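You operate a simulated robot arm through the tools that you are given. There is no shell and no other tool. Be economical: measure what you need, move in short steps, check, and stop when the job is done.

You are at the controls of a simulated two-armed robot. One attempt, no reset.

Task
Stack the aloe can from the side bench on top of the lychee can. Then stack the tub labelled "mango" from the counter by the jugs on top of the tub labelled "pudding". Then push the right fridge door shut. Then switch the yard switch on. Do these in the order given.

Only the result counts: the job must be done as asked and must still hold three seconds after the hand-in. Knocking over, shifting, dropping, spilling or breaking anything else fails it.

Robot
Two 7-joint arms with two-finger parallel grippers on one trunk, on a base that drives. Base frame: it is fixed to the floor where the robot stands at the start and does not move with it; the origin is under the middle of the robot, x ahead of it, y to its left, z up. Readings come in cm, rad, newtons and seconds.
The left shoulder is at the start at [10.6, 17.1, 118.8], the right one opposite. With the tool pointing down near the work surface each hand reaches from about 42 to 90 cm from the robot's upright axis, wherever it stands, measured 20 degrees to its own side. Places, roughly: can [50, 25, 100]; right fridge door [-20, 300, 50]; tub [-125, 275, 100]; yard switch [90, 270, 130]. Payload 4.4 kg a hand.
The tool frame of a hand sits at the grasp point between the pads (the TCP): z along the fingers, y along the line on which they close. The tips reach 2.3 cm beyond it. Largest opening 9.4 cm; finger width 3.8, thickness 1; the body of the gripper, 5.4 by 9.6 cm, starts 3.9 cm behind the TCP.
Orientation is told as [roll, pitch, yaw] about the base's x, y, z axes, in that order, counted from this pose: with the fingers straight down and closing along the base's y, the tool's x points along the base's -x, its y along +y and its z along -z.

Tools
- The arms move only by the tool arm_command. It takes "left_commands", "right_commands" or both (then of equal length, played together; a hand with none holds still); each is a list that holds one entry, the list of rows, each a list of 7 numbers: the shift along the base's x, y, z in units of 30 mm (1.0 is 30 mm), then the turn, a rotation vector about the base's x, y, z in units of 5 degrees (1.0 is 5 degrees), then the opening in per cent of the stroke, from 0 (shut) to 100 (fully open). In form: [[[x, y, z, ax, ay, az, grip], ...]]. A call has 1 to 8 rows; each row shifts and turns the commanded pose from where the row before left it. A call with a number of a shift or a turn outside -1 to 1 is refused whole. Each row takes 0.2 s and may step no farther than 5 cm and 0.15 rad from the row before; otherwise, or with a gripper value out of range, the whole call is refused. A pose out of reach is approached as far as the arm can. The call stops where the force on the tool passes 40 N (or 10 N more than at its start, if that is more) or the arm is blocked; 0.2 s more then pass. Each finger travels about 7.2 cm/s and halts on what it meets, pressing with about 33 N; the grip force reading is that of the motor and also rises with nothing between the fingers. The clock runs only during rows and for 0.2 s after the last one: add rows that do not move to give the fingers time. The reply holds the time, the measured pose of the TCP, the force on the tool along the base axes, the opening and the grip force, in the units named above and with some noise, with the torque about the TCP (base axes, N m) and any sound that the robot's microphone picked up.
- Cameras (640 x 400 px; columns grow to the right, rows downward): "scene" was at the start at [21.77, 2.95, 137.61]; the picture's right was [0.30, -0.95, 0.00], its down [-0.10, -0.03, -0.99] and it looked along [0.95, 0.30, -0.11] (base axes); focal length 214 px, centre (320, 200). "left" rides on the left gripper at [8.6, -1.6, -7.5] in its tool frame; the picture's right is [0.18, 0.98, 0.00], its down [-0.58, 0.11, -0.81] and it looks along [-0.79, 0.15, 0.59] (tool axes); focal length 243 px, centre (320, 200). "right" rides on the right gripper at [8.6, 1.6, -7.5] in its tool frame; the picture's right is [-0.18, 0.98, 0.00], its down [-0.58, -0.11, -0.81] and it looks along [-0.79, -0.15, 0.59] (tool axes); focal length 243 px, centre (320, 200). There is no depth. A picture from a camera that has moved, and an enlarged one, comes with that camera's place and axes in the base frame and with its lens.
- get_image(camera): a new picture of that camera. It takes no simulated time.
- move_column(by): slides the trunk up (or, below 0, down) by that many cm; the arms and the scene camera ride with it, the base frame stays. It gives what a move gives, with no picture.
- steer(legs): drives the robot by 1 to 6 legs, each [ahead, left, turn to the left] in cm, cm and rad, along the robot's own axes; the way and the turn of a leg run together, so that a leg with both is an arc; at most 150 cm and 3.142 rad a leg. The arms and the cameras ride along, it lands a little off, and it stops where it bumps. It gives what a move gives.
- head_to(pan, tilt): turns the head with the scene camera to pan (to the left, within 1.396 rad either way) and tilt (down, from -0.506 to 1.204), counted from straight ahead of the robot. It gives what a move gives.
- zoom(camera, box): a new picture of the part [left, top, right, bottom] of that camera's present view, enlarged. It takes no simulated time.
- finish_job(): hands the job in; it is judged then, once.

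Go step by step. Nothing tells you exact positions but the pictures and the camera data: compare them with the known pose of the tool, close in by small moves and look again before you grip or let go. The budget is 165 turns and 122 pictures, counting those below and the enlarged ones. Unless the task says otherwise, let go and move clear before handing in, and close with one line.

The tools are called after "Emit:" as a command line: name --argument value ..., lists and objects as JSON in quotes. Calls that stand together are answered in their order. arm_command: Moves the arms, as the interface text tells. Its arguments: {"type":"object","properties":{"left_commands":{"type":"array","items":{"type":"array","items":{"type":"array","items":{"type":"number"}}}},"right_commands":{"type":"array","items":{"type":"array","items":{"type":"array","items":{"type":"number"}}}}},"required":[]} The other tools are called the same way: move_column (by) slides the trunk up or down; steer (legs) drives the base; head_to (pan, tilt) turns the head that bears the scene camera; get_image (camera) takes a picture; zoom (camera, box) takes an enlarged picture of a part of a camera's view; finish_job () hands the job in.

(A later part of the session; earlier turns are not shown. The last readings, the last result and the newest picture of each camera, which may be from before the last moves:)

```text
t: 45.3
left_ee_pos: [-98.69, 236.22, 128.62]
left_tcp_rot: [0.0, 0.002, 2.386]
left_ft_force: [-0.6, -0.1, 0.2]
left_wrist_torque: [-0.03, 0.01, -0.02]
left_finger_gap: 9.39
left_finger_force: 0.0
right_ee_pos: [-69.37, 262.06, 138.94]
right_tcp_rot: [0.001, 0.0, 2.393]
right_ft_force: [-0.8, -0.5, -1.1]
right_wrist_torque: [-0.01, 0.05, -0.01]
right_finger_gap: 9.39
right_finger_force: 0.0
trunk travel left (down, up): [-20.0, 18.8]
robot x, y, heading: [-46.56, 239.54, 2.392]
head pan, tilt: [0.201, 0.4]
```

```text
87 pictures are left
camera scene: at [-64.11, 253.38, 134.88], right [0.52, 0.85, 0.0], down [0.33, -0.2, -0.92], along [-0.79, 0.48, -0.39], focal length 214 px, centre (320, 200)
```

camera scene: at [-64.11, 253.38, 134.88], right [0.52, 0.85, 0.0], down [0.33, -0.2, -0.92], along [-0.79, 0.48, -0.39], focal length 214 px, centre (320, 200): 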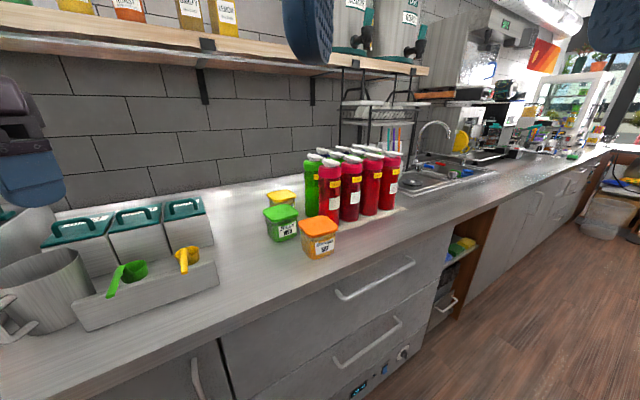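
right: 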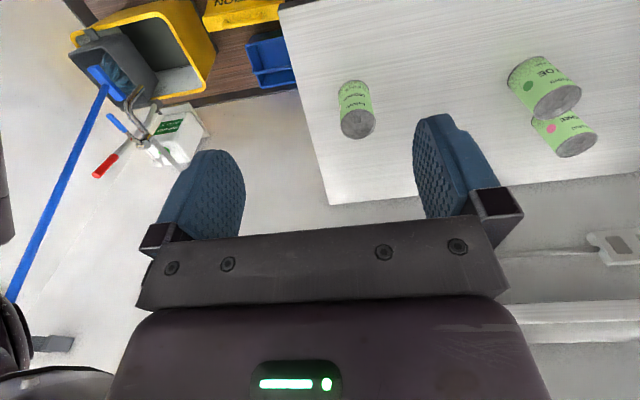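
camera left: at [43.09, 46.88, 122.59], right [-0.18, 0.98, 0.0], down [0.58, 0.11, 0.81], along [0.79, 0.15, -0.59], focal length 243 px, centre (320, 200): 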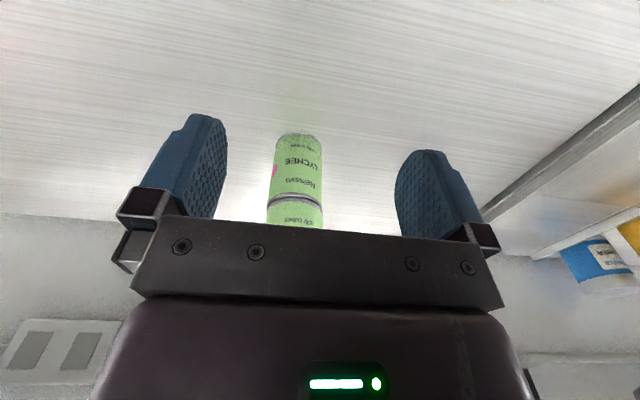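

Emit:
zoom --camera "scene" --box '[240, 170, 360, 270]'

Emit:
get_image --camera "right"

Emit:
get_image --camera "left"

```text
4.00 times, centred on (300, 220) of scene
camera zoom: at [-64.11, 253.38, 134.88], right [0.52, 0.85, 0.0], down [0.33, -0.2, -0.92], along [-0.79, 0.48, -0.39], focal length 858 px, centre (400, 120)
```

zoom: 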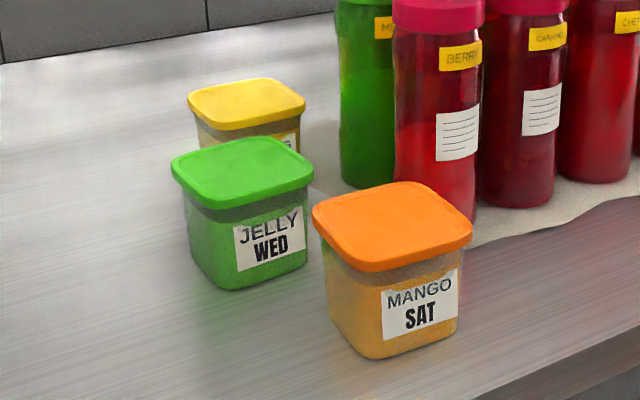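

```text
85 pictures are left
camera right: at [-64.15, 254.98, 146.42], right [-0.8, -0.6, 0.0], down [-0.35, 0.48, 0.81], along [-0.48, 0.65, -0.59], focal length 243 px, centre (320, 200)
```

right: 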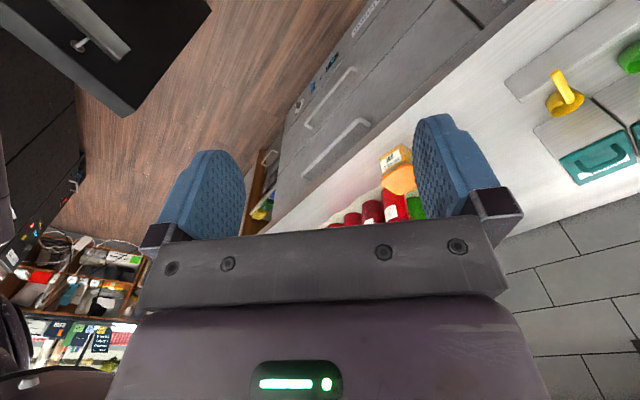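

```text
84 pictures are left
camera left: at [-91.12, 231.4, 136.03], right [-0.54, -0.84, 0.0], down [-0.5, 0.32, 0.81], along [-0.68, 0.43, -0.59], focal length 243 px, centre (320, 200)
```

left: 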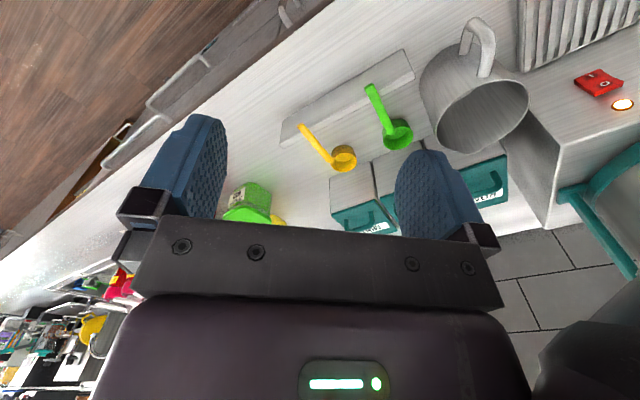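

Mango is the orange tub; a yellow tub behind jelly is likely pudding. I square the robot up to the counter and look again.

Emit:
steer --legs '[[0, 0, 0.745], [6, -8, 0]]'

Emit:
head_to --pan -0.4 --tilt 0.6

Emit:
get_image --camera "scene"

Emit:
get_image --camera "right"

```text
t: 48.7
left_ee_pos: [-88.36, 209.75, 128.66]
left_tcp_rot: [0.001, 0.003, 3.132]
left_ft_force: [-0.7, 0.3, 0.0]
left_wrist_torque: [-0.01, 0.0, 0.03]
left_finger_gap: 9.4
left_finger_force: 0.0
right_ee_pos: [-84.58, 248.81, 138.96]
right_tcp_rot: [0.001, 0.0, -3.142]
right_ft_force: [0.3, 0.3, 0.4]
right_wrist_torque: [-0.03, -0.01, -0.02]
right_finger_gap: 9.4
right_finger_force: 0.0
trunk travel left (down, up): [-20.0, 18.8]
robot x, y, heading: [-52.68, 247.69, -3.144]
head pan, tilt: [0.201, 0.4]
```

```text
t: 49.7
left_ee_pos: [-88.4, 209.86, 128.51]
left_tcp_rot: [0.003, 0.001, 3.132]
left_ft_force: [0.1, 0.0, 0.0]
left_wrist_torque: [0.01, 0.0, 0.0]
left_finger_gap: 9.39
left_finger_force: 0.0
right_ee_pos: [-84.59, 248.74, 139.03]
right_tcp_rot: [0.001, 0.0, -3.142]
right_ft_force: [0.0, 0.5, -0.5]
right_wrist_torque: [-0.02, -0.05, 0.0]
right_finger_gap: 9.4
right_finger_force: 0.0
trunk travel left (down, up): [-20.0, 18.8]
robot x, y, heading: [-53.0, 247.47, -3.14]
head pan, tilt: [-0.4, 0.6]
```

```text
83 pictures are left
camera scene: at [-73.79, 251.18, 133.06], right [0.39, 0.92, 0.0], down [0.52, -0.22, -0.83], along [-0.76, 0.32, -0.56], focal length 214 px, centre (320, 200)
```

scene: 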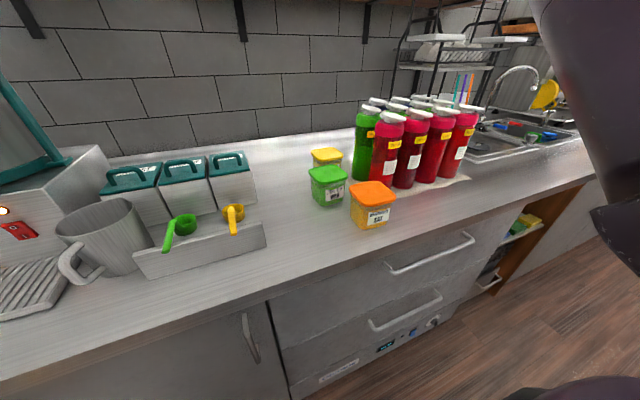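

```text
82 pictures are left
camera right: at [-76.0, 247.08, 146.42], right [-0.18, -0.98, 0.0], down [-0.58, 0.11, 0.81], along [-0.79, 0.15, -0.59], focal length 243 px, centre (320, 200)
```

right: 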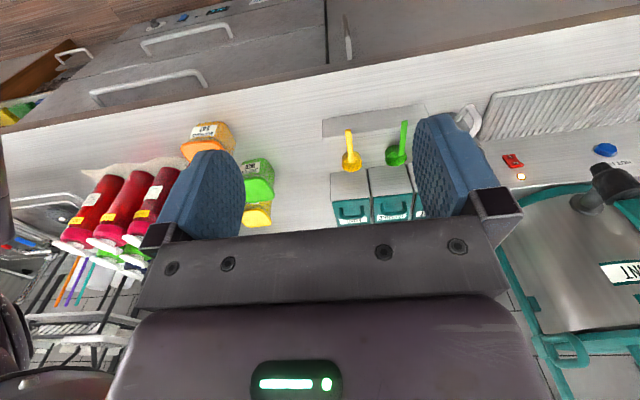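

Mango is around (-112, 282, top ~103). I bring the right hand near above it for a closer look.

Emit:
arm_command --right_commands '[[[-0.62, 0.87, -0.3, 0, 0, 0, 100], [-0.62, 0.87, -0.3, 0, 0, 0, 100], [-0.62, 0.87, -0.3, 0, 0, 0, 100], [-0.62, 0.87, -0.3, 0, 0, 0, 100], [-0.62, 0.87, -0.3, 0, 0, 0, 100], [-0.62, 0.87, -0.3, 0, 0, 0, 100]]]'

Emit:
arm_command --right_commands '[[[-0.62, 0.87, -0.3, 0, 0, 0, 100], [-0.62, 0.87, -0.3, 0, 0, 0, 100], [-0.62, 0.87, -0.3, 0, 0, 0, 100], [-0.62, 0.87, -0.3, 0, 0, 0, 100], [-0.62, 0.5, -0.3, 0, 0, 0, 100]]]'

Emit:
get_image --camera "right"

Emit:
get_image --camera "scene"

```text
t: 51.1
left_ee_pos: [-88.51, 210.03, 128.59]
left_tcp_rot: [0.002, 0.001, 3.133]
left_ft_force: [-0.2, 0.3, 0.2]
left_wrist_torque: [-0.02, 0.03, -0.06]
left_finger_gap: 9.41
left_finger_force: 0.0
right_ee_pos: [-95.77, 264.33, 133.46]
right_tcp_rot: [0.002, 0.0, 3.14]
right_ft_force: [0.2, -0.2, -0.1]
right_wrist_torque: [0.0, -0.02, 0.0]
right_finger_gap: 9.41
right_finger_force: 0.1
trunk travel left (down, up): [-20.0, 18.8]
robot x, y, heading: [-52.73, 247.32, -3.143]
head pan, tilt: [-0.4, 0.6]
```

```text
t: 52.3
left_ee_pos: [-88.45, 209.81, 128.54]
left_tcp_rot: [0.001, 0.004, 3.132]
left_ft_force: [0.3, -1.1, 0.5]
left_wrist_torque: [0.02, 0.04, -0.02]
left_finger_gap: 9.41
left_finger_force: 0.2
right_ee_pos: [-105.16, 276.38, 128.93]
right_tcp_rot: [0.001, 0.002, 3.142]
right_ft_force: [-0.6, 0.4, -0.2]
right_wrist_torque: [-0.03, 0.01, -0.03]
right_finger_gap: 9.37
right_finger_force: 0.2
trunk travel left (down, up): [-20.0, 18.8]
robot x, y, heading: [-52.63, 247.65, -3.141]
head pan, tilt: [-0.4, 0.6]
```

```text
81 pictures are left
camera right: at [-96.51, 274.73, 136.4], right [-0.18, -0.98, 0.0], down [-0.58, 0.11, 0.81], along [-0.79, 0.15, -0.59], focal length 243 px, centre (320, 200)
```

right: 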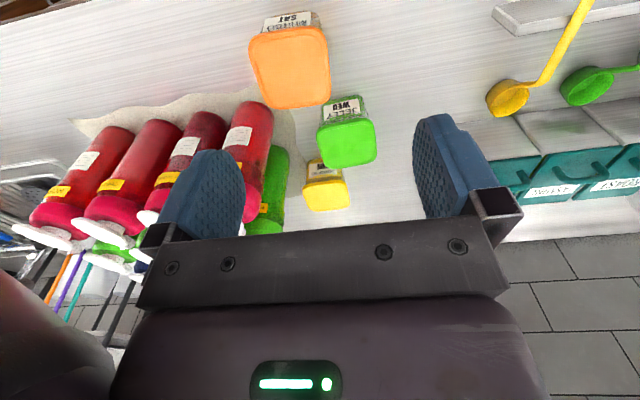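

```text
80 pictures are left
camera scene: at [-73.85, 251.22, 133.04], right [0.39, 0.92, 0.0], down [0.52, -0.22, -0.82], along [-0.76, 0.32, -0.57], focal length 214 px, centre (320, 200)
```

scene: 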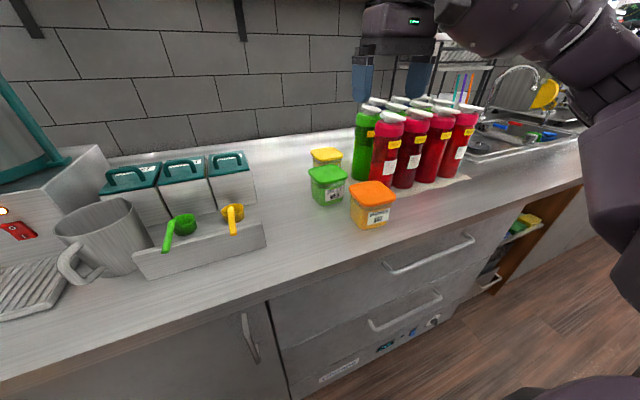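

I zoom to measure the tub lid and body sizes and read the yellow label.

Emit:
zoom --camera "right" --box '[240, 0, 400, 100]'

Emit:
zoom --camera "right" --box '[260, 80, 420, 220]'

Emit:
zoom --camera "scene" --box '[290, 135, 420, 235]'

```text
4.00 times, centred on (320, 50) of right
camera zoom: at [-96.51, 274.73, 136.4], right [-0.18, -0.98, 0.0], down [-0.58, 0.11, 0.81], along [-0.79, 0.15, -0.59], focal length 970 px, centre (320, 800)
```

zoom: 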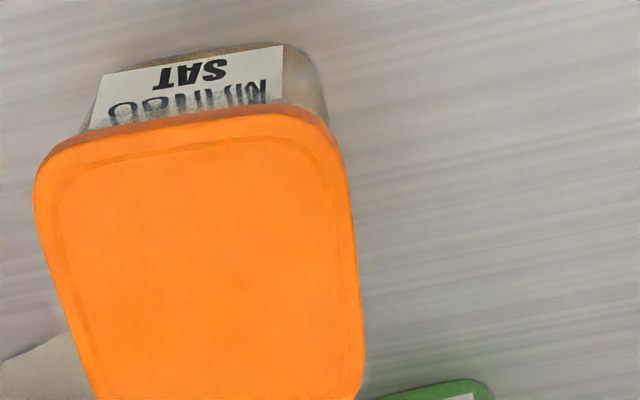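

```text
2.86 times, centred on (340, 150) of right
camera zoom: at [-96.51, 274.73, 136.4], right [-0.18, -0.98, 0.0], down [-0.58, 0.11, 0.81], along [-0.79, 0.15, -0.59], focal length 693 px, centre (263, 343)
```

zoom: 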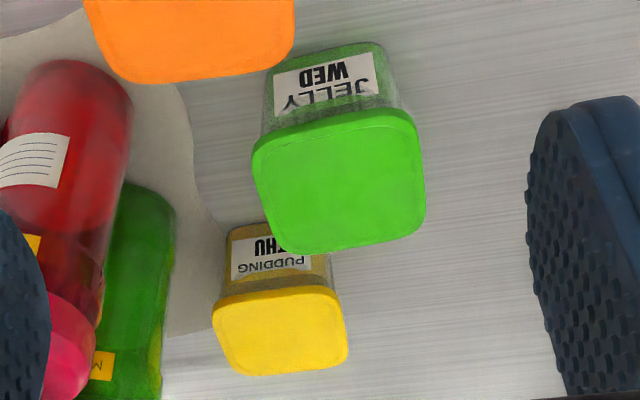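

```text
4.00 times, centred on (355, 185) of scene
camera zoom: at [-73.85, 251.22, 133.04], right [0.39, 0.92, 0.0], down [0.52, -0.22, -0.82], along [-0.76, 0.32, -0.57], focal length 858 px, centre (180, 260)
```

zoom: 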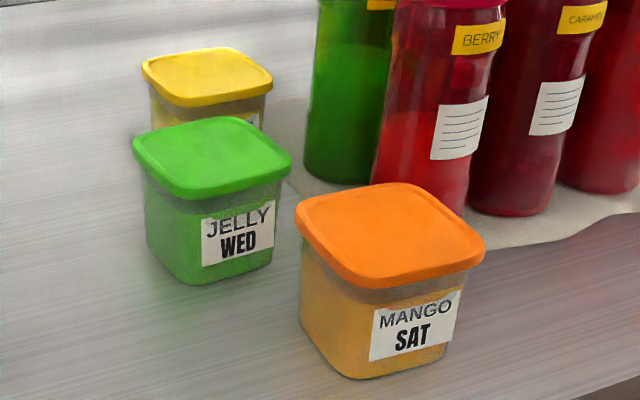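

Yellow is PUDDING, confirmed. The mango lid looks about as wide as the full opening, so I lower the hand above it to measure before choosing a grasp.

Emit:
arm_command --right_commands '[[[-0.3, 0.27, -0.85, 0, 0, 0, 100], [-0.3, 0.27, -0.85, 0, 0, 0, 100], [-0.3, 0.27, -0.85, 0, 0, 0, 100], [-0.3, 0.27, -0.85, 0, 0, 0, 100], [-0.35, 0.27, -0.85, 0, 0, 0, 100], [-0.35, 0.27, -0.85, 0, 0, 0, 100]]]'

Emit:
get_image --camera "right"

Emit:
zoom --camera "scene" --box '[290, 105, 450, 235]'

```text
t: 53.7
left_ee_pos: [-88.46, 209.88, 128.63]
left_tcp_rot: [0.001, 0.004, 3.133]
left_ft_force: [0.4, -0.5, 0.1]
left_wrist_torque: [0.01, -0.03, 0.0]
left_finger_gap: 9.39
left_finger_force: 0.0
right_ee_pos: [-110.81, 281.16, 113.66]
right_tcp_rot: [-0.001, 0.002, 3.14]
right_ft_force: [-0.2, -0.9, 0.2]
right_wrist_torque: [-0.02, -0.03, -0.02]
right_finger_gap: 9.4
right_finger_force: 0.1
trunk travel left (down, up): [-20.0, 18.8]
robot x, y, heading: [-52.65, 247.9, -3.138]
head pan, tilt: [-0.4, 0.6]
```

```text
76 pictures are left
camera right: at [-102.24, 279.54, 121.15], right [-0.18, -0.98, 0.0], down [-0.58, 0.11, 0.81], along [-0.79, 0.15, -0.59], focal length 243 px, centre (320, 200)
```

right: 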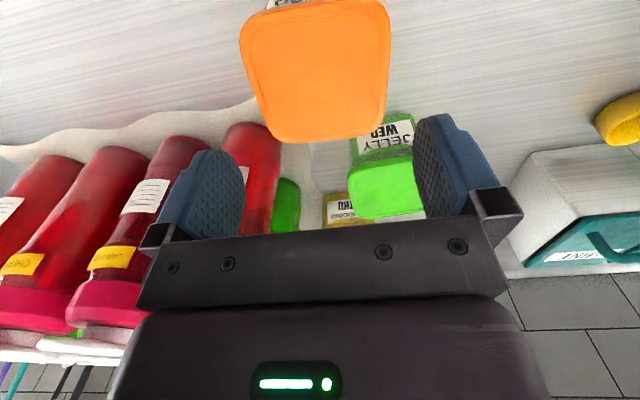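

```text
3.08 times, centred on (370, 170) of scene
camera zoom: at [-73.84, 251.22, 133.04], right [0.39, 0.92, 0.0], down [0.52, -0.22, -0.82], along [-0.76, 0.32, -0.57], focal length 660 px, centre (166, 292)
```

zoom: 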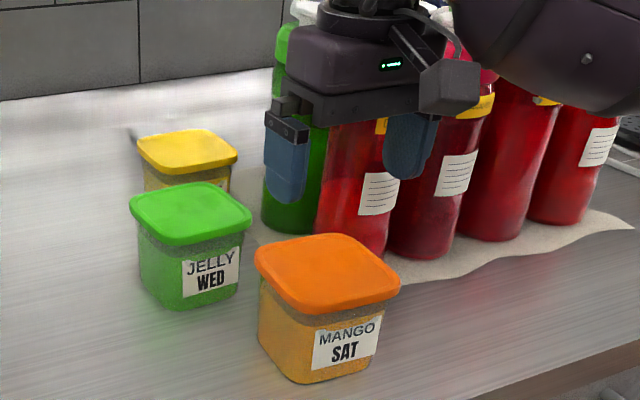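

The lid is about 9.6 cm, too wide for the opening, so I'll grip the body below the lid from the front. The wrist camera should be on top for that, so I raise the right hand and try turning it 180° about z.

Emit:
arm_command --right_commands '[[[0.5, -0.4, 0.9, 0, 0, 0, 100], [0.5, -0.4, 0.9, 0, 0, 0, 100], [0.5, -0.4, 0.9, 0, 0, 0, 100], [0.5, -0.4, 0.9, 0, 0, 0, 100], [0.5, -0.4, 0.9, 0, 0, 0, 100], [0.5, -0.4, 0.9, 0, 0, 0, 100], [0.5, -0.4, 0.9, 0, 0, 0, 100]]]'

Emit:
arm_command --right_commands '[[[0, 0, 0, 0, 0, 1, 100], [0, 0, 0, 0, 0, 1, 100], [0, 0, 0, 0, 0, 1, 100], [0, 0, 0, 0, 0, 1, 100], [0, 0, 0, 0, 0, 1, 100], [0, 0, 0, 0, 0, 1, 100], [0, 0, 0, 0, 0, 1, 100], [0, 0, 0, 0, 0, 1, 100]]]'

Emit:
arm_command --right_commands '[[[0, 0, 0, 0, 0, 1, 100], [0, 0, 0, 0, 0, 1, 100], [0, 0, 0, 0, 0, 1, 100], [0, 0, 0, 0, 0, 1, 100], [0, 0, 0, 0, 0, 1, 100], [0, 0, 0, 0, 0, 1, 100], [0, 0, 0, 0, 0, 1, 100], [0, 0, 0, 0, 0, 1, 100]]]'

Emit:
get_image --camera "scene"

```text
t: 55.3
left_ee_pos: [-88.24, 209.85, 128.54]
left_tcp_rot: [0.002, 0.001, 3.134]
left_ft_force: [-0.2, -0.4, 0.0]
left_wrist_torque: [0.04, 0.01, 0.04]
left_finger_gap: 9.42
left_finger_force: 0.0
right_ee_pos: [-100.2, 272.82, 132.79]
right_tcp_rot: [0.0, 0.002, 3.142]
right_ft_force: [-0.1, -0.5, 0.2]
right_wrist_torque: [-0.01, 0.01, 0.02]
right_finger_gap: 9.4
right_finger_force: 0.0
trunk travel left (down, up): [-20.0, 18.8]
robot x, y, heading: [-52.78, 247.94, -3.14]
head pan, tilt: [-0.4, 0.6]
```

```text
t: 57.1
left_ee_pos: [-88.54, 209.84, 128.45]
left_tcp_rot: [0.001, 0.001, 3.133]
left_ft_force: [0.6, -0.6, 0.1]
left_wrist_torque: [0.02, -0.03, 0.01]
left_finger_gap: 9.42
left_finger_force: 0.0
right_ee_pos: [-100.17, 272.77, 132.62]
right_tcp_rot: [0.001, 0.0, -2.441]
right_ft_force: [1.1, 1.0, 0.8]
right_wrist_torque: [0.02, 0.01, 0.0]
right_finger_gap: 9.39
right_finger_force: 0.1
trunk travel left (down, up): [-20.0, 18.8]
robot x, y, heading: [-52.85, 247.42, -3.143]
head pan, tilt: [-0.4, 0.6]
```

```text
t: 58.9
left_ee_pos: [-88.39, 209.77, 128.49]
left_tcp_rot: [0.001, 0.001, 3.133]
left_ft_force: [-0.6, -0.3, -0.2]
left_wrist_torque: [-0.01, 0.01, 0.02]
left_finger_gap: 9.39
left_finger_force: 0.1
right_ee_pos: [-95.35, 266.84, 130.6]
right_tcp_rot: [0.001, 0.001, -1.746]
right_ft_force: [-1.0, 0.0, 0.1]
right_wrist_torque: [0.02, 0.0, -0.01]
right_finger_gap: 9.38
right_finger_force: 0.0
right hand out of reach, approached as far as the arm can: row 5, 6, 7, 8
trunk travel left (down, up): [-20.0, 18.8]
robot x, y, heading: [-52.94, 247.59, -3.138]
head pan, tilt: [-0.4, 0.6]
```

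```text
74 pictures are left
camera scene: at [-73.8, 251.15, 133.06], right [0.39, 0.92, 0.0], down [0.52, -0.22, -0.83], along [-0.76, 0.32, -0.56], focal length 214 px, centre (320, 200)
```

scene: 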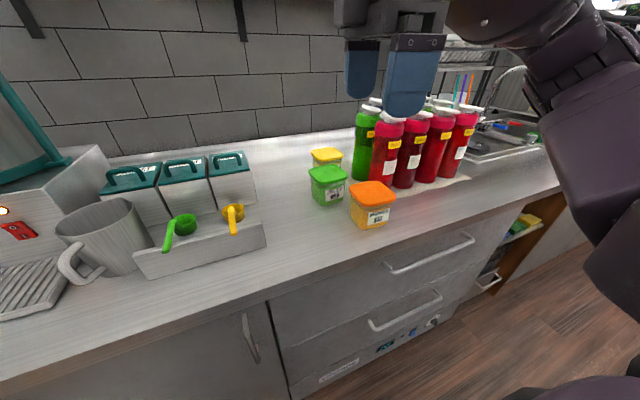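

The positive direction hits a limit around +80°. I turn back and try the other direction, which may allow more range.

Emit:
arm_command --right_commands '[[[0, 0, 0, 0, 0, -1, 100], [0, 0, 0, 0, 0, -1, 100], [0, 0, 0, 0, 0, -1, 100], [0, 0, 0, 0, 0, -1, 100], [0, 0, 0, 0, 0, -1, 100], [0, 0, 0, 0, 0, -1, 100], [0, 0, 0, 0, 0, -1, 100], [0, 0, 0, 0, 0, -1, 100]]]'

Emit:
arm_command --right_commands '[[[0, 0, 0, 0, 0, -1, 100], [0, 0, 0, 0, 0, -1, 100], [0, 0, 0, 0, 0, -1, 100], [0, 0, 0, 0, 0, -1, 100], [0, 0, 0, 0, 0, -1, 100], [0, 0, 0, 0, 0, -1, 100], [0, 0, 0, 0, 0, -1, 100], [0, 0, 0, 0, 0, -1, 100]]]'

Emit:
arm_command --right_commands '[[[0, 0, 0, 0, 0, -1, 100], [0, 0, 0, 0, 0, -1, 100], [0, 0, 0, 0, 0, -1, 100], [0, 0, 0, 0, 0, -1, 100], [0, 0, 0, 0, 0, -1, 100], [0, 0, 0, 0, 0, -1, 100], [0, 0, 0, 0, 0, -1, 100], [0, 0, 0, 0, 0, -1, 100]]]'

Emit:
arm_command --right_commands '[[[0, 0, 0, 0, 0, -1, 100], [0, 0, 0, 0, 0, -1, 100], [0, 0, 0, 0, 0, -1, 100], [0, 0, 0, 0, 0, -1, 100], [0, 0, 0, 0, 0, -1, 100], [0, 0, 0, 0, 0, -1, 100], [0, 0, 0, 0, 0, -1, 100], [0, 0, 0, 0, 0, -1, 100]]]'

```text
t: 60.7
left_ee_pos: [-88.52, 209.75, 128.44]
left_tcp_rot: [0.002, 0.002, 3.135]
left_ft_force: [0.9, -0.1, 0.2]
left_wrist_torque: [-0.03, -0.02, -0.02]
left_finger_gap: 9.38
left_finger_force: 0.1
right_ee_pos: [-95.35, 266.85, 130.54]
right_tcp_rot: [0.001, 0.001, -2.445]
right_ft_force: [0.4, -0.9, 0.6]
right_wrist_torque: [-0.01, 0.0, 0.0]
right_finger_gap: 9.38
right_finger_force: 0.1
trunk travel left (down, up): [-20.0, 18.8]
robot x, y, heading: [-52.73, 247.44, -3.146]
head pan, tilt: [-0.4, 0.6]
```

```text
t: 62.5
left_ee_pos: [-88.42, 209.85, 128.54]
left_tcp_rot: [0.0, 0.001, 3.134]
left_ft_force: [0.3, 0.6, 0.3]
left_wrist_torque: [0.04, 0.01, 0.0]
left_finger_gap: 9.42
left_finger_force: 0.1
right_ee_pos: [-95.32, 267.03, 130.54]
right_tcp_rot: [0.0, 0.0, 3.14]
right_ft_force: [0.8, -1.4, -0.4]
right_wrist_torque: [0.06, -0.02, 0.05]
right_finger_gap: 9.38
right_finger_force: 0.1
trunk travel left (down, up): [-20.0, 18.8]
robot x, y, heading: [-52.74, 247.56, -3.139]
head pan, tilt: [-0.4, 0.6]
```

```text
t: 64.3
left_ee_pos: [-88.39, 209.85, 128.59]
left_tcp_rot: [0.001, 0.002, 3.133]
left_ft_force: [0.3, 0.4, -0.7]
left_wrist_torque: [-0.03, 0.0, -0.01]
left_finger_gap: 9.41
left_finger_force: 0.1
right_ee_pos: [-95.43, 266.89, 130.48]
right_tcp_rot: [0.0, 0.001, 2.441]
right_ft_force: [-0.5, 1.3, -0.2]
right_wrist_torque: [0.01, -0.01, 0.0]
right_finger_gap: 9.39
right_finger_force: 0.0
trunk travel left (down, up): [-20.0, 18.8]
robot x, y, heading: [-52.69, 247.81, -3.136]
head pan, tilt: [-0.4, 0.6]
```

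```text
t: 66.1
left_ee_pos: [-88.55, 209.78, 128.51]
left_tcp_rot: [0.002, 0.002, 3.133]
left_ft_force: [-0.2, -0.4, 0.2]
left_wrist_torque: [0.01, 0.0, -0.04]
left_finger_gap: 9.41
left_finger_force: 0.0
right_ee_pos: [-95.43, 266.93, 130.53]
right_tcp_rot: [-0.001, 0.0, 1.743]
right_ft_force: [-0.7, 0.0, 0.7]
right_wrist_torque: [-0.01, -0.03, 0.01]
right_finger_gap: 9.43
right_finger_force: 0.0
trunk travel left (down, up): [-20.0, 18.8]
robot x, y, heading: [-53.0, 247.56, -3.139]
head pan, tilt: [-0.4, 0.6]
```

Fine down to -80° with no reach trouble; continuing to see whether it can turn the full 180°.

Emit:
arm_command --right_commands '[[[0, 0, 0, 0, 0, -1, 100], [0, 0, 0, 0, 0, -1, 100], [0, 0, 0, 0, 0, -1, 100], [0, 0, 0, 0, 0, -1, 100], [0, 0, 0, 0, 0, -1, 100], [0, 0, 0, 0, 0, -1, 100], [0, 0, 0, 0, 0, -1, 100], [0, 0, 0, 0, 0, -1, 100]]]'

Emit:
arm_command --right_commands '[[[0, 0, 0, 0, 0, -1, 100], [0, 0, 0, 0, 0, -1, 100], [0, 0, 0, 0, 0, -1, 100], [0, 0, 0, 0, 0, -1, 100], [0, 0, 0, 0, 0, -1, 100], [0, 0, 0, 0, 0, -1, 100], [0, 0, 0, 0, 0, -1, 100], [0, 0, 0, 0, 0, -1, 100]]]'

Emit:
get_image --camera "scene"

```text
t: 67.9
left_ee_pos: [-88.37, 209.76, 128.59]
left_tcp_rot: [0.002, 0.002, 3.134]
left_ft_force: [-0.1, 0.2, -0.2]
left_wrist_torque: [0.01, -0.01, 0.01]
left_finger_gap: 9.38
left_finger_force: 0.1
right_ee_pos: [-95.28, 266.85, 130.52]
right_tcp_rot: [0.0, 0.0, 1.045]
right_ft_force: [-1.0, 0.6, 0.6]
right_wrist_torque: [0.01, -0.01, 0.0]
right_finger_gap: 9.41
right_finger_force: 0.2
trunk travel left (down, up): [-20.0, 18.8]
robot x, y, heading: [-52.9, 247.46, -3.14]
head pan, tilt: [-0.4, 0.6]
```

```text
t: 69.7
left_ee_pos: [-88.36, 209.89, 128.56]
left_tcp_rot: [0.002, 0.003, 3.132]
left_ft_force: [-0.3, 0.0, 0.1]
left_wrist_torque: [0.0, 0.0, 0.01]
left_finger_gap: 9.37
left_finger_force: 0.1
right_ee_pos: [-95.29, 266.88, 130.53]
right_tcp_rot: [0.0, 0.0, 0.347]
right_ft_force: [-0.1, -0.1, 0.2]
right_wrist_torque: [-0.02, 0.0, 0.0]
right_finger_gap: 9.4
right_finger_force: 0.1
trunk travel left (down, up): [-20.0, 18.8]
robot x, y, heading: [-53.05, 247.55, -3.139]
head pan, tilt: [-0.4, 0.6]
```

```text
73 pictures are left
camera scene: at [-73.78, 251.18, 133.06], right [0.39, 0.92, 0.0], down [0.52, -0.22, -0.83], along [-0.76, 0.32, -0.56], focal length 214 px, centre (320, 200)
```

scene: 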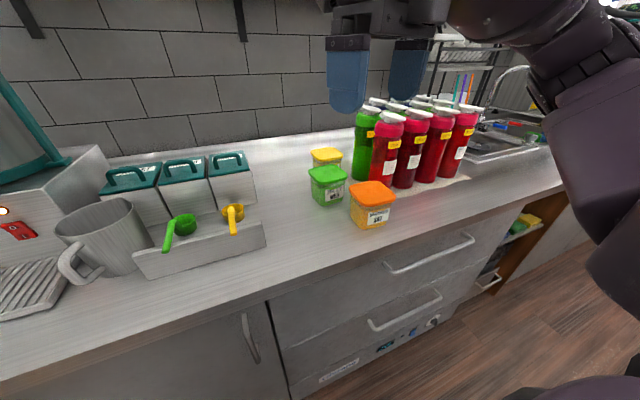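

It turned -160° freely, so a camera-up forward grasp is feasible. I finish the yaw, back the base 10 cm, and start pitching the hand forward.

Emit:
arm_command --right_commands '[[[0, 0, 0, 0, 0, -1, 100], [0, 0, 0, 0, 0, -1, 100], [0, 0, 0, 0, 0, -1, 100], [0, 0, 0, 0, 0, -1, 100], [0, 0, 0, 0, 0, -1, 100]]]'

Emit:
steer --legs '[[-10, 0, 0]]'

Emit:
arm_command --right_commands '[[[-0.5, 0.2, 0, 0.087, 0.99, 0, 100], [-0.5, 0.2, 0, 0.087, 0.99, 0, 100], [-0.5, 0.2, 0, 0.087, 0.99, 0, 100], [-0.5, 0.2, 0, 0.087, 0.99, 0, 100], [-0.5, 0.2, 0, 0.087, 0.99, 0, 100], [-0.5, 0.2, 0, 0.087, 0.99, 0, 100]]]'

Emit:
get_image --camera "scene"

```text
t: 70.9
left_ee_pos: [-88.37, 209.89, 128.63]
left_tcp_rot: [0.002, 0.001, 3.132]
left_ft_force: [0.6, 0.0, 0.3]
left_wrist_torque: [-0.04, 0.01, -0.03]
left_finger_gap: 9.4
left_finger_force: 0.1
right_ee_pos: [-95.35, 266.96, 130.53]
right_tcp_rot: [0.0, 0.0, -0.088]
right_ft_force: [0.0, -0.3, -0.1]
right_wrist_torque: [-0.03, 0.0, 0.02]
right_finger_gap: 9.39
right_finger_force: 0.0
trunk travel left (down, up): [-20.0, 18.8]
robot x, y, heading: [-52.75, 247.33, -3.139]
head pan, tilt: [-0.4, 0.6]
```

```text
t: 72.0
left_ee_pos: [-78.51, 209.81, 128.56]
left_tcp_rot: [0.002, 0.003, 3.134]
left_ft_force: [0.7, -0.1, 0.7]
left_wrist_torque: [0.01, 0.05, 0.01]
left_finger_gap: 9.4
left_finger_force: 0.1
right_ee_pos: [-85.3, 266.84, 130.56]
right_tcp_rot: [0.001, 0.001, -0.087]
right_ft_force: [0.4, -0.4, 0.0]
right_wrist_torque: [0.02, -0.02, 0.04]
right_finger_gap: 9.4
right_finger_force: 0.0
trunk travel left (down, up): [-20.0, 18.8]
robot x, y, heading: [-42.9, 247.3, -3.144]
head pan, tilt: [-0.4, 0.6]
```

```text
t: 73.4
left_ee_pos: [-78.63, 209.86, 128.57]
left_tcp_rot: [0.0, 0.001, 3.134]
left_ft_force: [-0.4, -0.2, -0.1]
left_wrist_torque: [0.02, 0.0, -0.01]
left_finger_gap: 9.44
left_finger_force: 0.1
right_ee_pos: [-94.5, 270.62, 130.47]
right_tcp_rot: [-0.001, 0.52, -0.088]
right_ft_force: [-0.4, -0.8, -1.0]
right_wrist_torque: [0.0, 0.0, 0.0]
right_finger_gap: 9.39
right_finger_force: 0.2
trunk travel left (down, up): [-20.0, 18.8]
robot x, y, heading: [-42.85, 247.32, 3.141]
head pan, tilt: [-0.4, 0.6]
```

```text
72 pictures are left
camera scene: at [-63.92, 251.21, 133.05], right [0.39, 0.92, 0.0], down [0.52, -0.22, -0.82], along [-0.76, 0.32, -0.57], focal length 214 px, centre (320, 200)
```

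scene: 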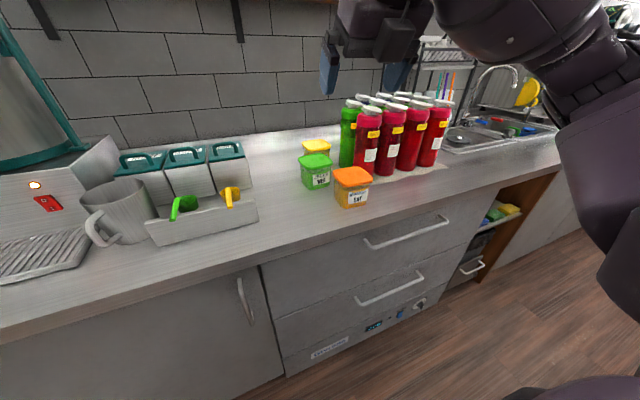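

Pitching works. I continue to 65° and move to a pre-approach spot in front of the mango tub.

Emit:
arm_command --right_commands '[[[0, 0.4, -0.3, 0.087, 0.99, 0, 100], [0, 0.4, -0.4, 0.087, 0.99, 0, 100], [0, 0.4, -0.5, 0.087, 0.99, 0, 100], [0, 0.4, -0.6, 0.087, 0.99, 0, 100], [0, 0.4, -0.6, 0.087, 0.99, 0, 100], [0, 0.4, -0.6, 0.087, 0.99, 0, 100], [0, 0.4, -0.6, 0.087, 0.99, 0, 100]]]'

Emit:
get_image --camera "right"

Emit:
get_image --camera "scene"

```text
t: 75.0
left_ee_pos: [-78.37, 209.85, 128.51]
left_tcp_rot: [0.003, 0.0, 3.132]
left_ft_force: [0.5, -0.8, -0.4]
left_wrist_torque: [0.03, 0.03, 0.01]
left_finger_gap: 9.4
left_finger_force: 0.1
right_ee_pos: [-95.47, 279.38, 120.27]
right_tcp_rot: [0.003, 1.089, -0.085]
right_ft_force: [0.2, 0.2, 0.5]
right_wrist_torque: [0.02, 0.0, -0.01]
right_finger_gap: 9.4
right_finger_force: 0.0
right hand out of reach, approached as far as the arm can: row 6, 7
trunk travel left (down, up): [-20.0, 18.8]
robot x, y, heading: [-43.04, 247.98, 3.14]
head pan, tilt: [-0.4, 0.6]
```

```text
71 pictures are left
camera right: at [-92.73, 280.72, 131.37], right [0.17, 0.97, -0.16], down [0.97, -0.19, -0.14], along [-0.17, -0.13, -0.98], focal length 243 px, centre (320, 200)
```

right: 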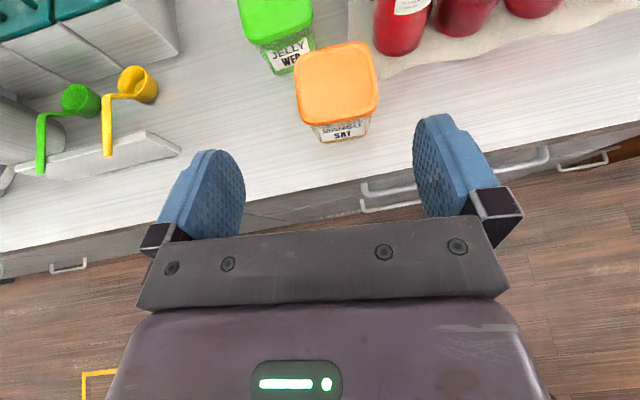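

```text
70 pictures are left
camera scene: at [-63.73, 251.12, 133.12], right [0.39, 0.92, 0.0], down [0.52, -0.22, -0.83], along [-0.76, 0.32, -0.56], focal length 214 px, centre (320, 200)
```

scene: 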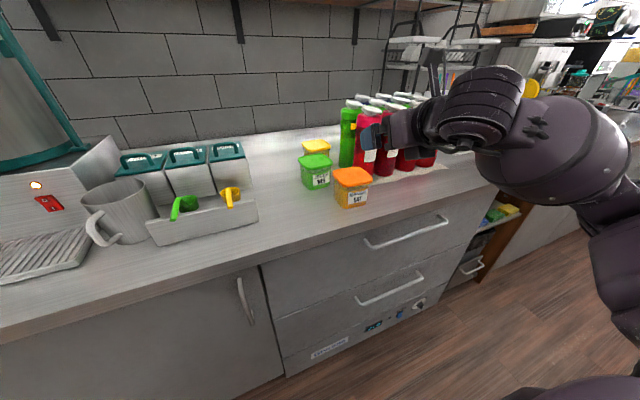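

The camera now looks straight down and confirms mango at about (-111.3, 281.4). I descend in front of the counter edge to the pre-approach height.

Emit:
arm_command --right_commands '[[[0, 0.05, -0.8, 0, 0, 0, 100], [0, 0.05, -0.8, 0, 0, 0, 100], [0, 0.05, -0.8, 0, 0, 0, 100], [0, 0.05, -0.8, 0, 0, 0, 100], [0, 0.05, -0.8, 0, 0, 0, 100]]]'

Emit:
get_image --camera "right"

Emit:
get_image --camera "scene"

```text
t: 76.2
left_ee_pos: [-78.46, 209.85, 128.56]
left_tcp_rot: [0.001, 0.0, 3.132]
left_ft_force: [0.3, -1.3, 0.3]
left_wrist_torque: [0.01, -0.03, 0.0]
left_finger_gap: 9.4
left_finger_force: 0.0
right_ee_pos: [-95.38, 283.5, 110.22]
right_tcp_rot: [-0.003, 1.129, -0.087]
right_ft_force: [0.6, -0.2, -0.2]
right_wrist_torque: [-0.01, -0.03, 0.02]
right_finger_gap: 9.41
right_finger_force: 0.0
right hand out of reach, approached as far as the arm can: row 1, 5
trunk travel left (down, up): [-20.0, 18.8]
robot x, y, heading: [-43.17, 247.48, -3.141]
head pan, tilt: [-0.4, 0.6]
```

```text
69 pictures are left
camera right: at [-92.26, 284.87, 121.18], right [0.16, 0.97, -0.17], down [0.96, -0.19, -0.18], along [-0.21, -0.13, -0.97], focal length 243 px, centre (320, 200)
```

right: 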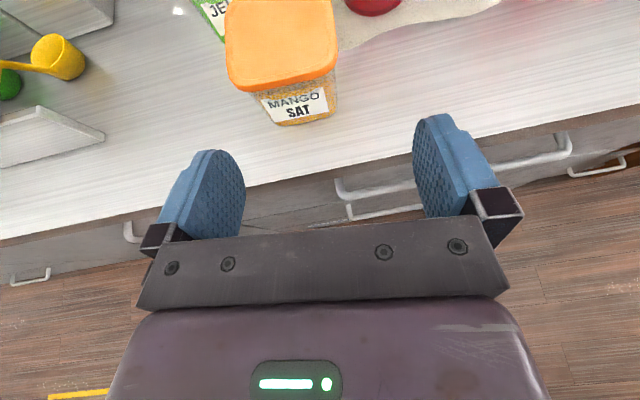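

```text
68 pictures are left
camera scene: at [-63.88, 251.14, 133.07], right [0.39, 0.92, 0.0], down [0.52, -0.22, -0.83], along [-0.76, 0.32, -0.56], focal length 214 px, centre (320, 200)
```

scene: 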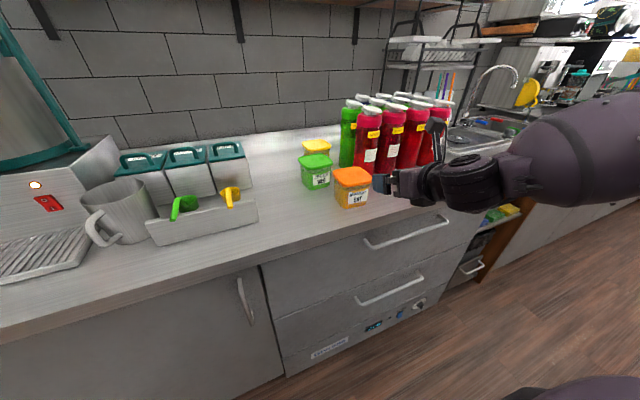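

The forearm now comes in from the right with pitch near 65°. I continue down and forward a little and watch the reach.

Emit:
arm_command --right_commands '[[[-0.3, -0.35, -0.5, 0, 0, 0, 100], [-0.3, -0.35, -0.5, 0, 0, 0, 100], [-0.3, -0.35, -0.5, 0, 0, 0, 100], [0, 0, 0, 0, 0, 0, 100]]]'

Emit:
get_image --camera "right"

```text
t: 77.2
left_ee_pos: [-78.51, 209.87, 128.51]
left_tcp_rot: [0.001, 0.002, 3.133]
left_ft_force: [-0.1, 0.5, -0.1]
left_wrist_torque: [0.01, 0.02, 0.01]
left_finger_gap: 9.39
left_finger_force: 0.0
right_ee_pos: [-98.39, 281.03, 109.34]
right_tcp_rot: [0.0, 1.122, -0.087]
right_ft_force: [-0.4, -1.2, -0.4]
right_wrist_torque: [0.02, -0.02, -0.01]
right_finger_gap: 9.41
right_finger_force: 0.0
right hand out of reach, approached as far as the arm can: row 1, 2, 3
trunk travel left (down, up): [-20.0, 18.8]
robot x, y, heading: [-42.99, 247.58, -3.139]
head pan, tilt: [-0.4, 0.6]
```

```text
67 pictures are left
camera right: at [-95.37, 282.34, 120.41], right [0.17, 0.97, -0.17], down [0.97, -0.19, -0.17], along [-0.2, -0.13, -0.97], focal length 243 px, centre (320, 200)
```

right: 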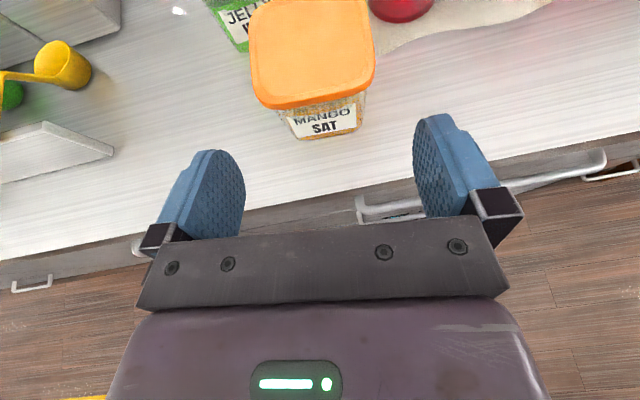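

The arm can't go lower relative to the shoulder, so I lower the trunk instead.

Emit:
move_column --by -9

Emit:
get_image --camera "right"

Emit:
get_image --camera "scene"

```text
t: 78.2
left_ee_pos: [-79.32, 209.93, 119.95]
left_tcp_rot: [0.002, 0.028, 3.131]
left_ft_force: [-0.1, 1.0, 0.4]
left_wrist_torque: [-0.04, -0.05, -0.04]
left_finger_gap: 9.39
left_finger_force: 0.0
right_ee_pos: [-99.28, 280.83, 97.27]
right_tcp_rot: [0.004, 1.03, -0.074]
right_ft_force: [8.0, -3.5, 7.4]
right_wrist_torque: [-0.52, -0.06, 0.55]
right_finger_gap: 9.39
right_finger_force: 0.0
trunk travel left (down, up): [-11.9, 26.9]
robot x, y, heading: [-42.7, 247.18, 3.139]
head pan, tilt: [-0.4, 0.6]
stopped: the force on the tool passed its limit at 81 N (the readings are from after the stop); the commanded pose is now the measured one
```

```text
66 pictures are left
camera right: at [-97.28, 282.2, 108.47], right [0.17, 0.97, -0.16], down [0.98, -0.19, -0.08], along [-0.11, -0.14, -0.98], focal length 243 px, centre (320, 200)
```

right: 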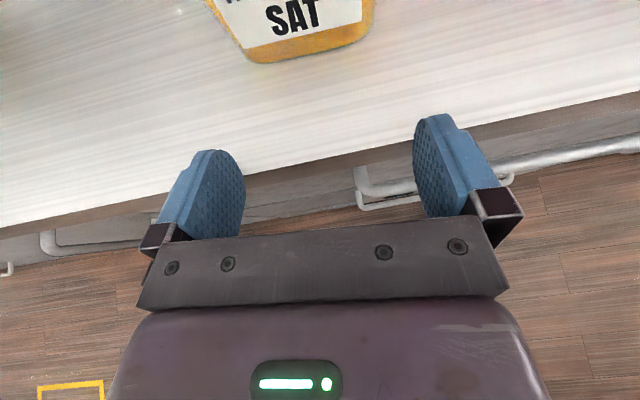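

```text
65 pictures are left
camera scene: at [-71.9, 251.32, 123.64], right [0.39, 0.92, 0.0], down [0.52, -0.22, -0.83], along [-0.76, 0.32, -0.56], focal length 214 px, centre (320, 200)
```

scene: 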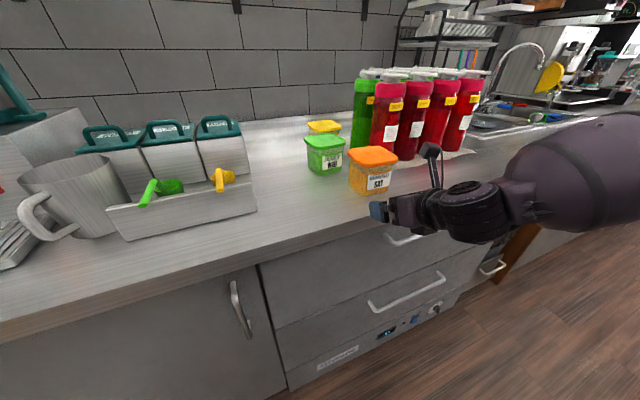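

A fingertip touched the counter edge. I raise the hand slightly right away.

Emit:
arm_command --right_commands '[[[0.15, 0, 0.4, 0, 0, 0, 100], [0, 0, 0.3, 0, 0, 0, 100], [0, 0, 0, 0, 0, 0, 100]]]'

Emit:
get_image --camera "right"

```text
t: 79.0
left_ee_pos: [-79.32, 209.81, 119.91]
left_tcp_rot: [0.001, 0.027, 3.133]
left_ft_force: [0.6, 0.9, 0.2]
left_wrist_torque: [0.05, 0.0, -0.01]
left_finger_gap: 9.41
left_finger_force: 0.1
right_ee_pos: [-99.35, 280.72, 98.88]
right_tcp_rot: [0.009, 1.03, -0.073]
right_ft_force: [-0.7, 0.2, 0.2]
right_wrist_torque: [0.0, -0.01, -0.01]
right_finger_gap: 9.42
right_finger_force: 0.0
right hand out of reach, approached as far as the arm can: row 1
trunk travel left (down, up): [-11.9, 26.9]
robot x, y, heading: [-42.76, 247.55, 3.144]
head pan, tilt: [-0.4, 0.6]
```

```text
64 pictures are left
camera right: at [-97.29, 282.17, 110.19], right [0.17, 0.97, -0.15], down [0.98, -0.19, -0.08], along [-0.11, -0.14, -0.98], focal length 243 px, centre (320, 200)
```

right: 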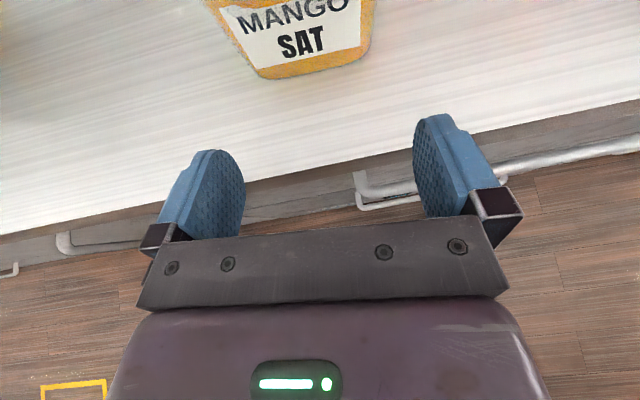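

Clear now. I restore the pitch a little and slide forward partway, then check.

Emit:
arm_command --right_commands '[[[0, 0, 0, 0.08, 0.9, 0, 100], [-0.4, 0.03, -0.03, 0, 0, 0, 100], [-0.4, 0.03, -0.03, 0, 0, 0, 100], [-0.4, 0.03, -0.03, 0, 0, 0, 100], [-0.4, 0.03, -0.03, 0, 0, 0, 100], [0, 0, 0, 0, 0, 0, 100]]]'

Emit:
get_image --camera "right"

Emit:
zoom --camera "scene" --box '[300, 110, 460, 250]'

```text
t: 80.4
left_ee_pos: [-79.27, 209.81, 119.96]
left_tcp_rot: [0.001, 0.026, 3.133]
left_ft_force: [-0.4, 0.5, 0.6]
left_wrist_torque: [-0.01, 0.01, -0.02]
left_finger_gap: 9.4
left_finger_force: 0.0
right_ee_pos: [-103.97, 281.0, 99.81]
right_tcp_rot: [0.011, 1.107, -0.073]
right_ft_force: [-0.4, 0.4, -0.6]
right_wrist_torque: [-0.01, -0.03, 0.01]
right_finger_gap: 9.4
right_finger_force: 0.2
right hand out of reach, approached as far as the arm can: row 1, 2, 4
trunk travel left (down, up): [-11.9, 26.9]
robot x, y, heading: [-43.01, 247.83, 3.143]
head pan, tilt: [-0.4, 0.6]
```

```text
63 pictures are left
camera right: at [-101.18, 282.33, 110.88], right [0.16, 0.97, -0.16], down [0.97, -0.19, -0.16], along [-0.19, -0.13, -0.97], focal length 243 px, centre (320, 200)
```

right: 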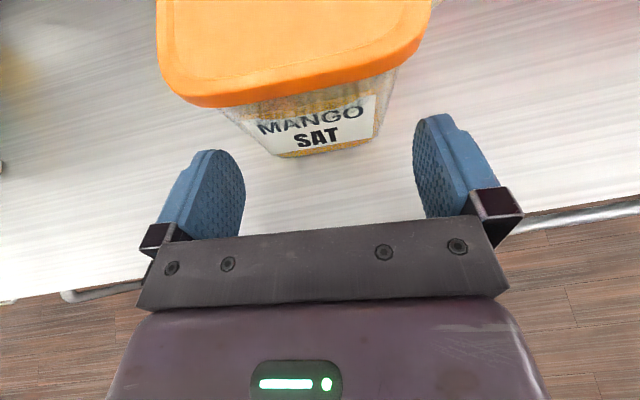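

```text
2.86 times, centred on (380, 180) of scene
camera zoom: at [-71.96, 251.25, 123.67], right [0.39, 0.92, 0.0], down [0.52, -0.22, -0.83], along [-0.76, 0.32, -0.56], focal length 613 px, centre (149, 257)
```

zoom: 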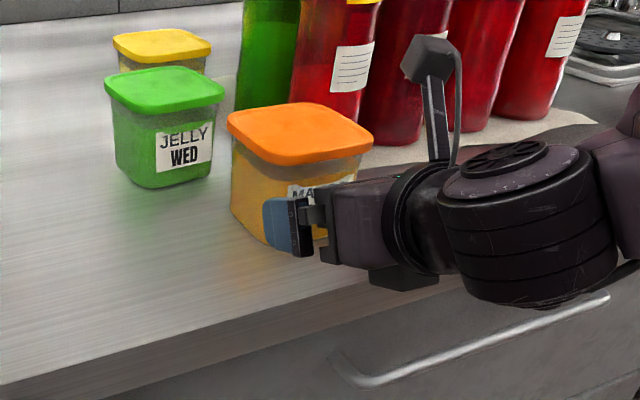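

The hand is aligned laterally but about 1.4 cm too high because of the reach limit; I lower the trunk a touch.

Emit:
move_column --by -1.4

Emit:
zoom --camera "scene" --box '[300, 110, 460, 250]'

```text
t: 81.0
left_ee_pos: [-79.01, 209.9, 118.63]
left_tcp_rot: [0.002, 0.026, 3.133]
left_ft_force: [0.3, -0.7, 0.3]
left_wrist_torque: [-0.02, 0.1, -0.04]
left_finger_gap: 9.4
left_finger_force: 0.0
right_ee_pos: [-104.02, 280.97, 98.54]
right_tcp_rot: [0.011, 1.114, -0.072]
right_ft_force: [0.7, -0.7, 0.8]
right_wrist_torque: [0.03, -0.04, 0.01]
right_finger_gap: 9.4
right_finger_force: 0.2
trunk travel left (down, up): [-10.5, 28.3]
robot x, y, heading: [-42.9, 247.38, 3.139]
head pan, tilt: [-0.4, 0.6]
```

```text
2.86 times, centred on (380, 180) of scene
camera zoom: at [-73.26, 251.24, 121.97], right [0.39, 0.92, 0.0], down [0.52, -0.22, -0.83], along [-0.76, 0.32, -0.56], focal length 613 px, centre (149, 257)
```

zoom: 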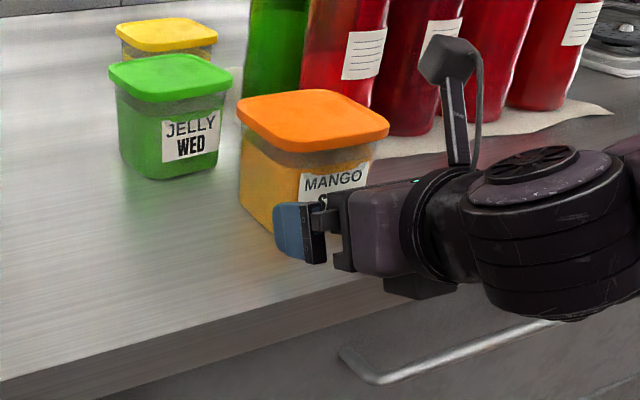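

Height is right. Sliding forward so the fingers straddle the body under the lid.

Emit:
arm_command --right_commands '[[[-0.35, 0.02, 0, 0, 0, 0, 100], [-0.35, 0.02, 0, 0, 0, 0, 100], [-0.35, 0.02, 0, 0, 0, 0, 100], [-0.35, 0.02, 0, 0, 0, 0, 100], [0, 0, 0, 0, 0, 0, 100]]]'

Emit:
zoom --camera "scene" --box '[300, 110, 460, 250]'

Emit:
get_image --camera "right"

```text
t: 82.2
left_ee_pos: [-79.33, 209.89, 118.62]
left_tcp_rot: [0.002, 0.026, 3.134]
left_ft_force: [0.8, -0.2, 0.3]
left_wrist_torque: [0.03, 0.02, 0.01]
left_finger_gap: 9.4
left_finger_force: 0.0
right_ee_pos: [-108.25, 281.14, 98.39]
right_tcp_rot: [0.01, 1.109, -0.074]
right_ft_force: [0.2, -0.3, 0.3]
right_wrist_torque: [0.01, -0.04, 0.03]
right_finger_gap: 9.39
right_finger_force: 0.1
trunk travel left (down, up): [-10.5, 28.3]
robot x, y, heading: [-43.21, 247.55, 3.14]
head pan, tilt: [-0.4, 0.6]
```

```text
2.86 times, centred on (380, 180) of scene
camera zoom: at [-73.39, 251.25, 121.92], right [0.39, 0.92, 0.0], down [0.52, -0.22, -0.83], along [-0.76, 0.32, -0.56], focal length 613 px, centre (149, 257)
```

zoom: 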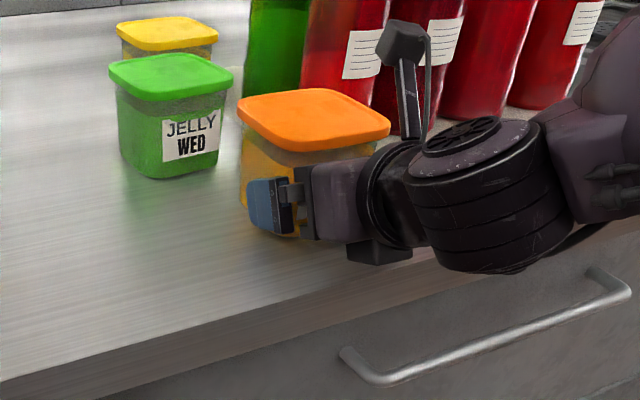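

```text
59 pictures are left
camera right: at [-105.32, 282.49, 109.42], right [0.16, 0.97, -0.16], down [0.97, -0.19, -0.16], along [-0.19, -0.13, -0.97], focal length 243 px, centre (320, 200)
```

right: 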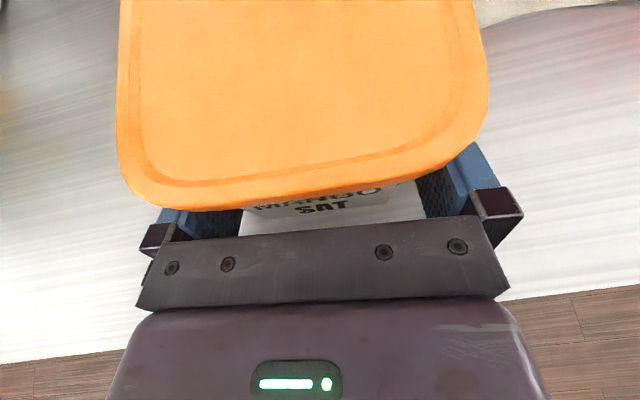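

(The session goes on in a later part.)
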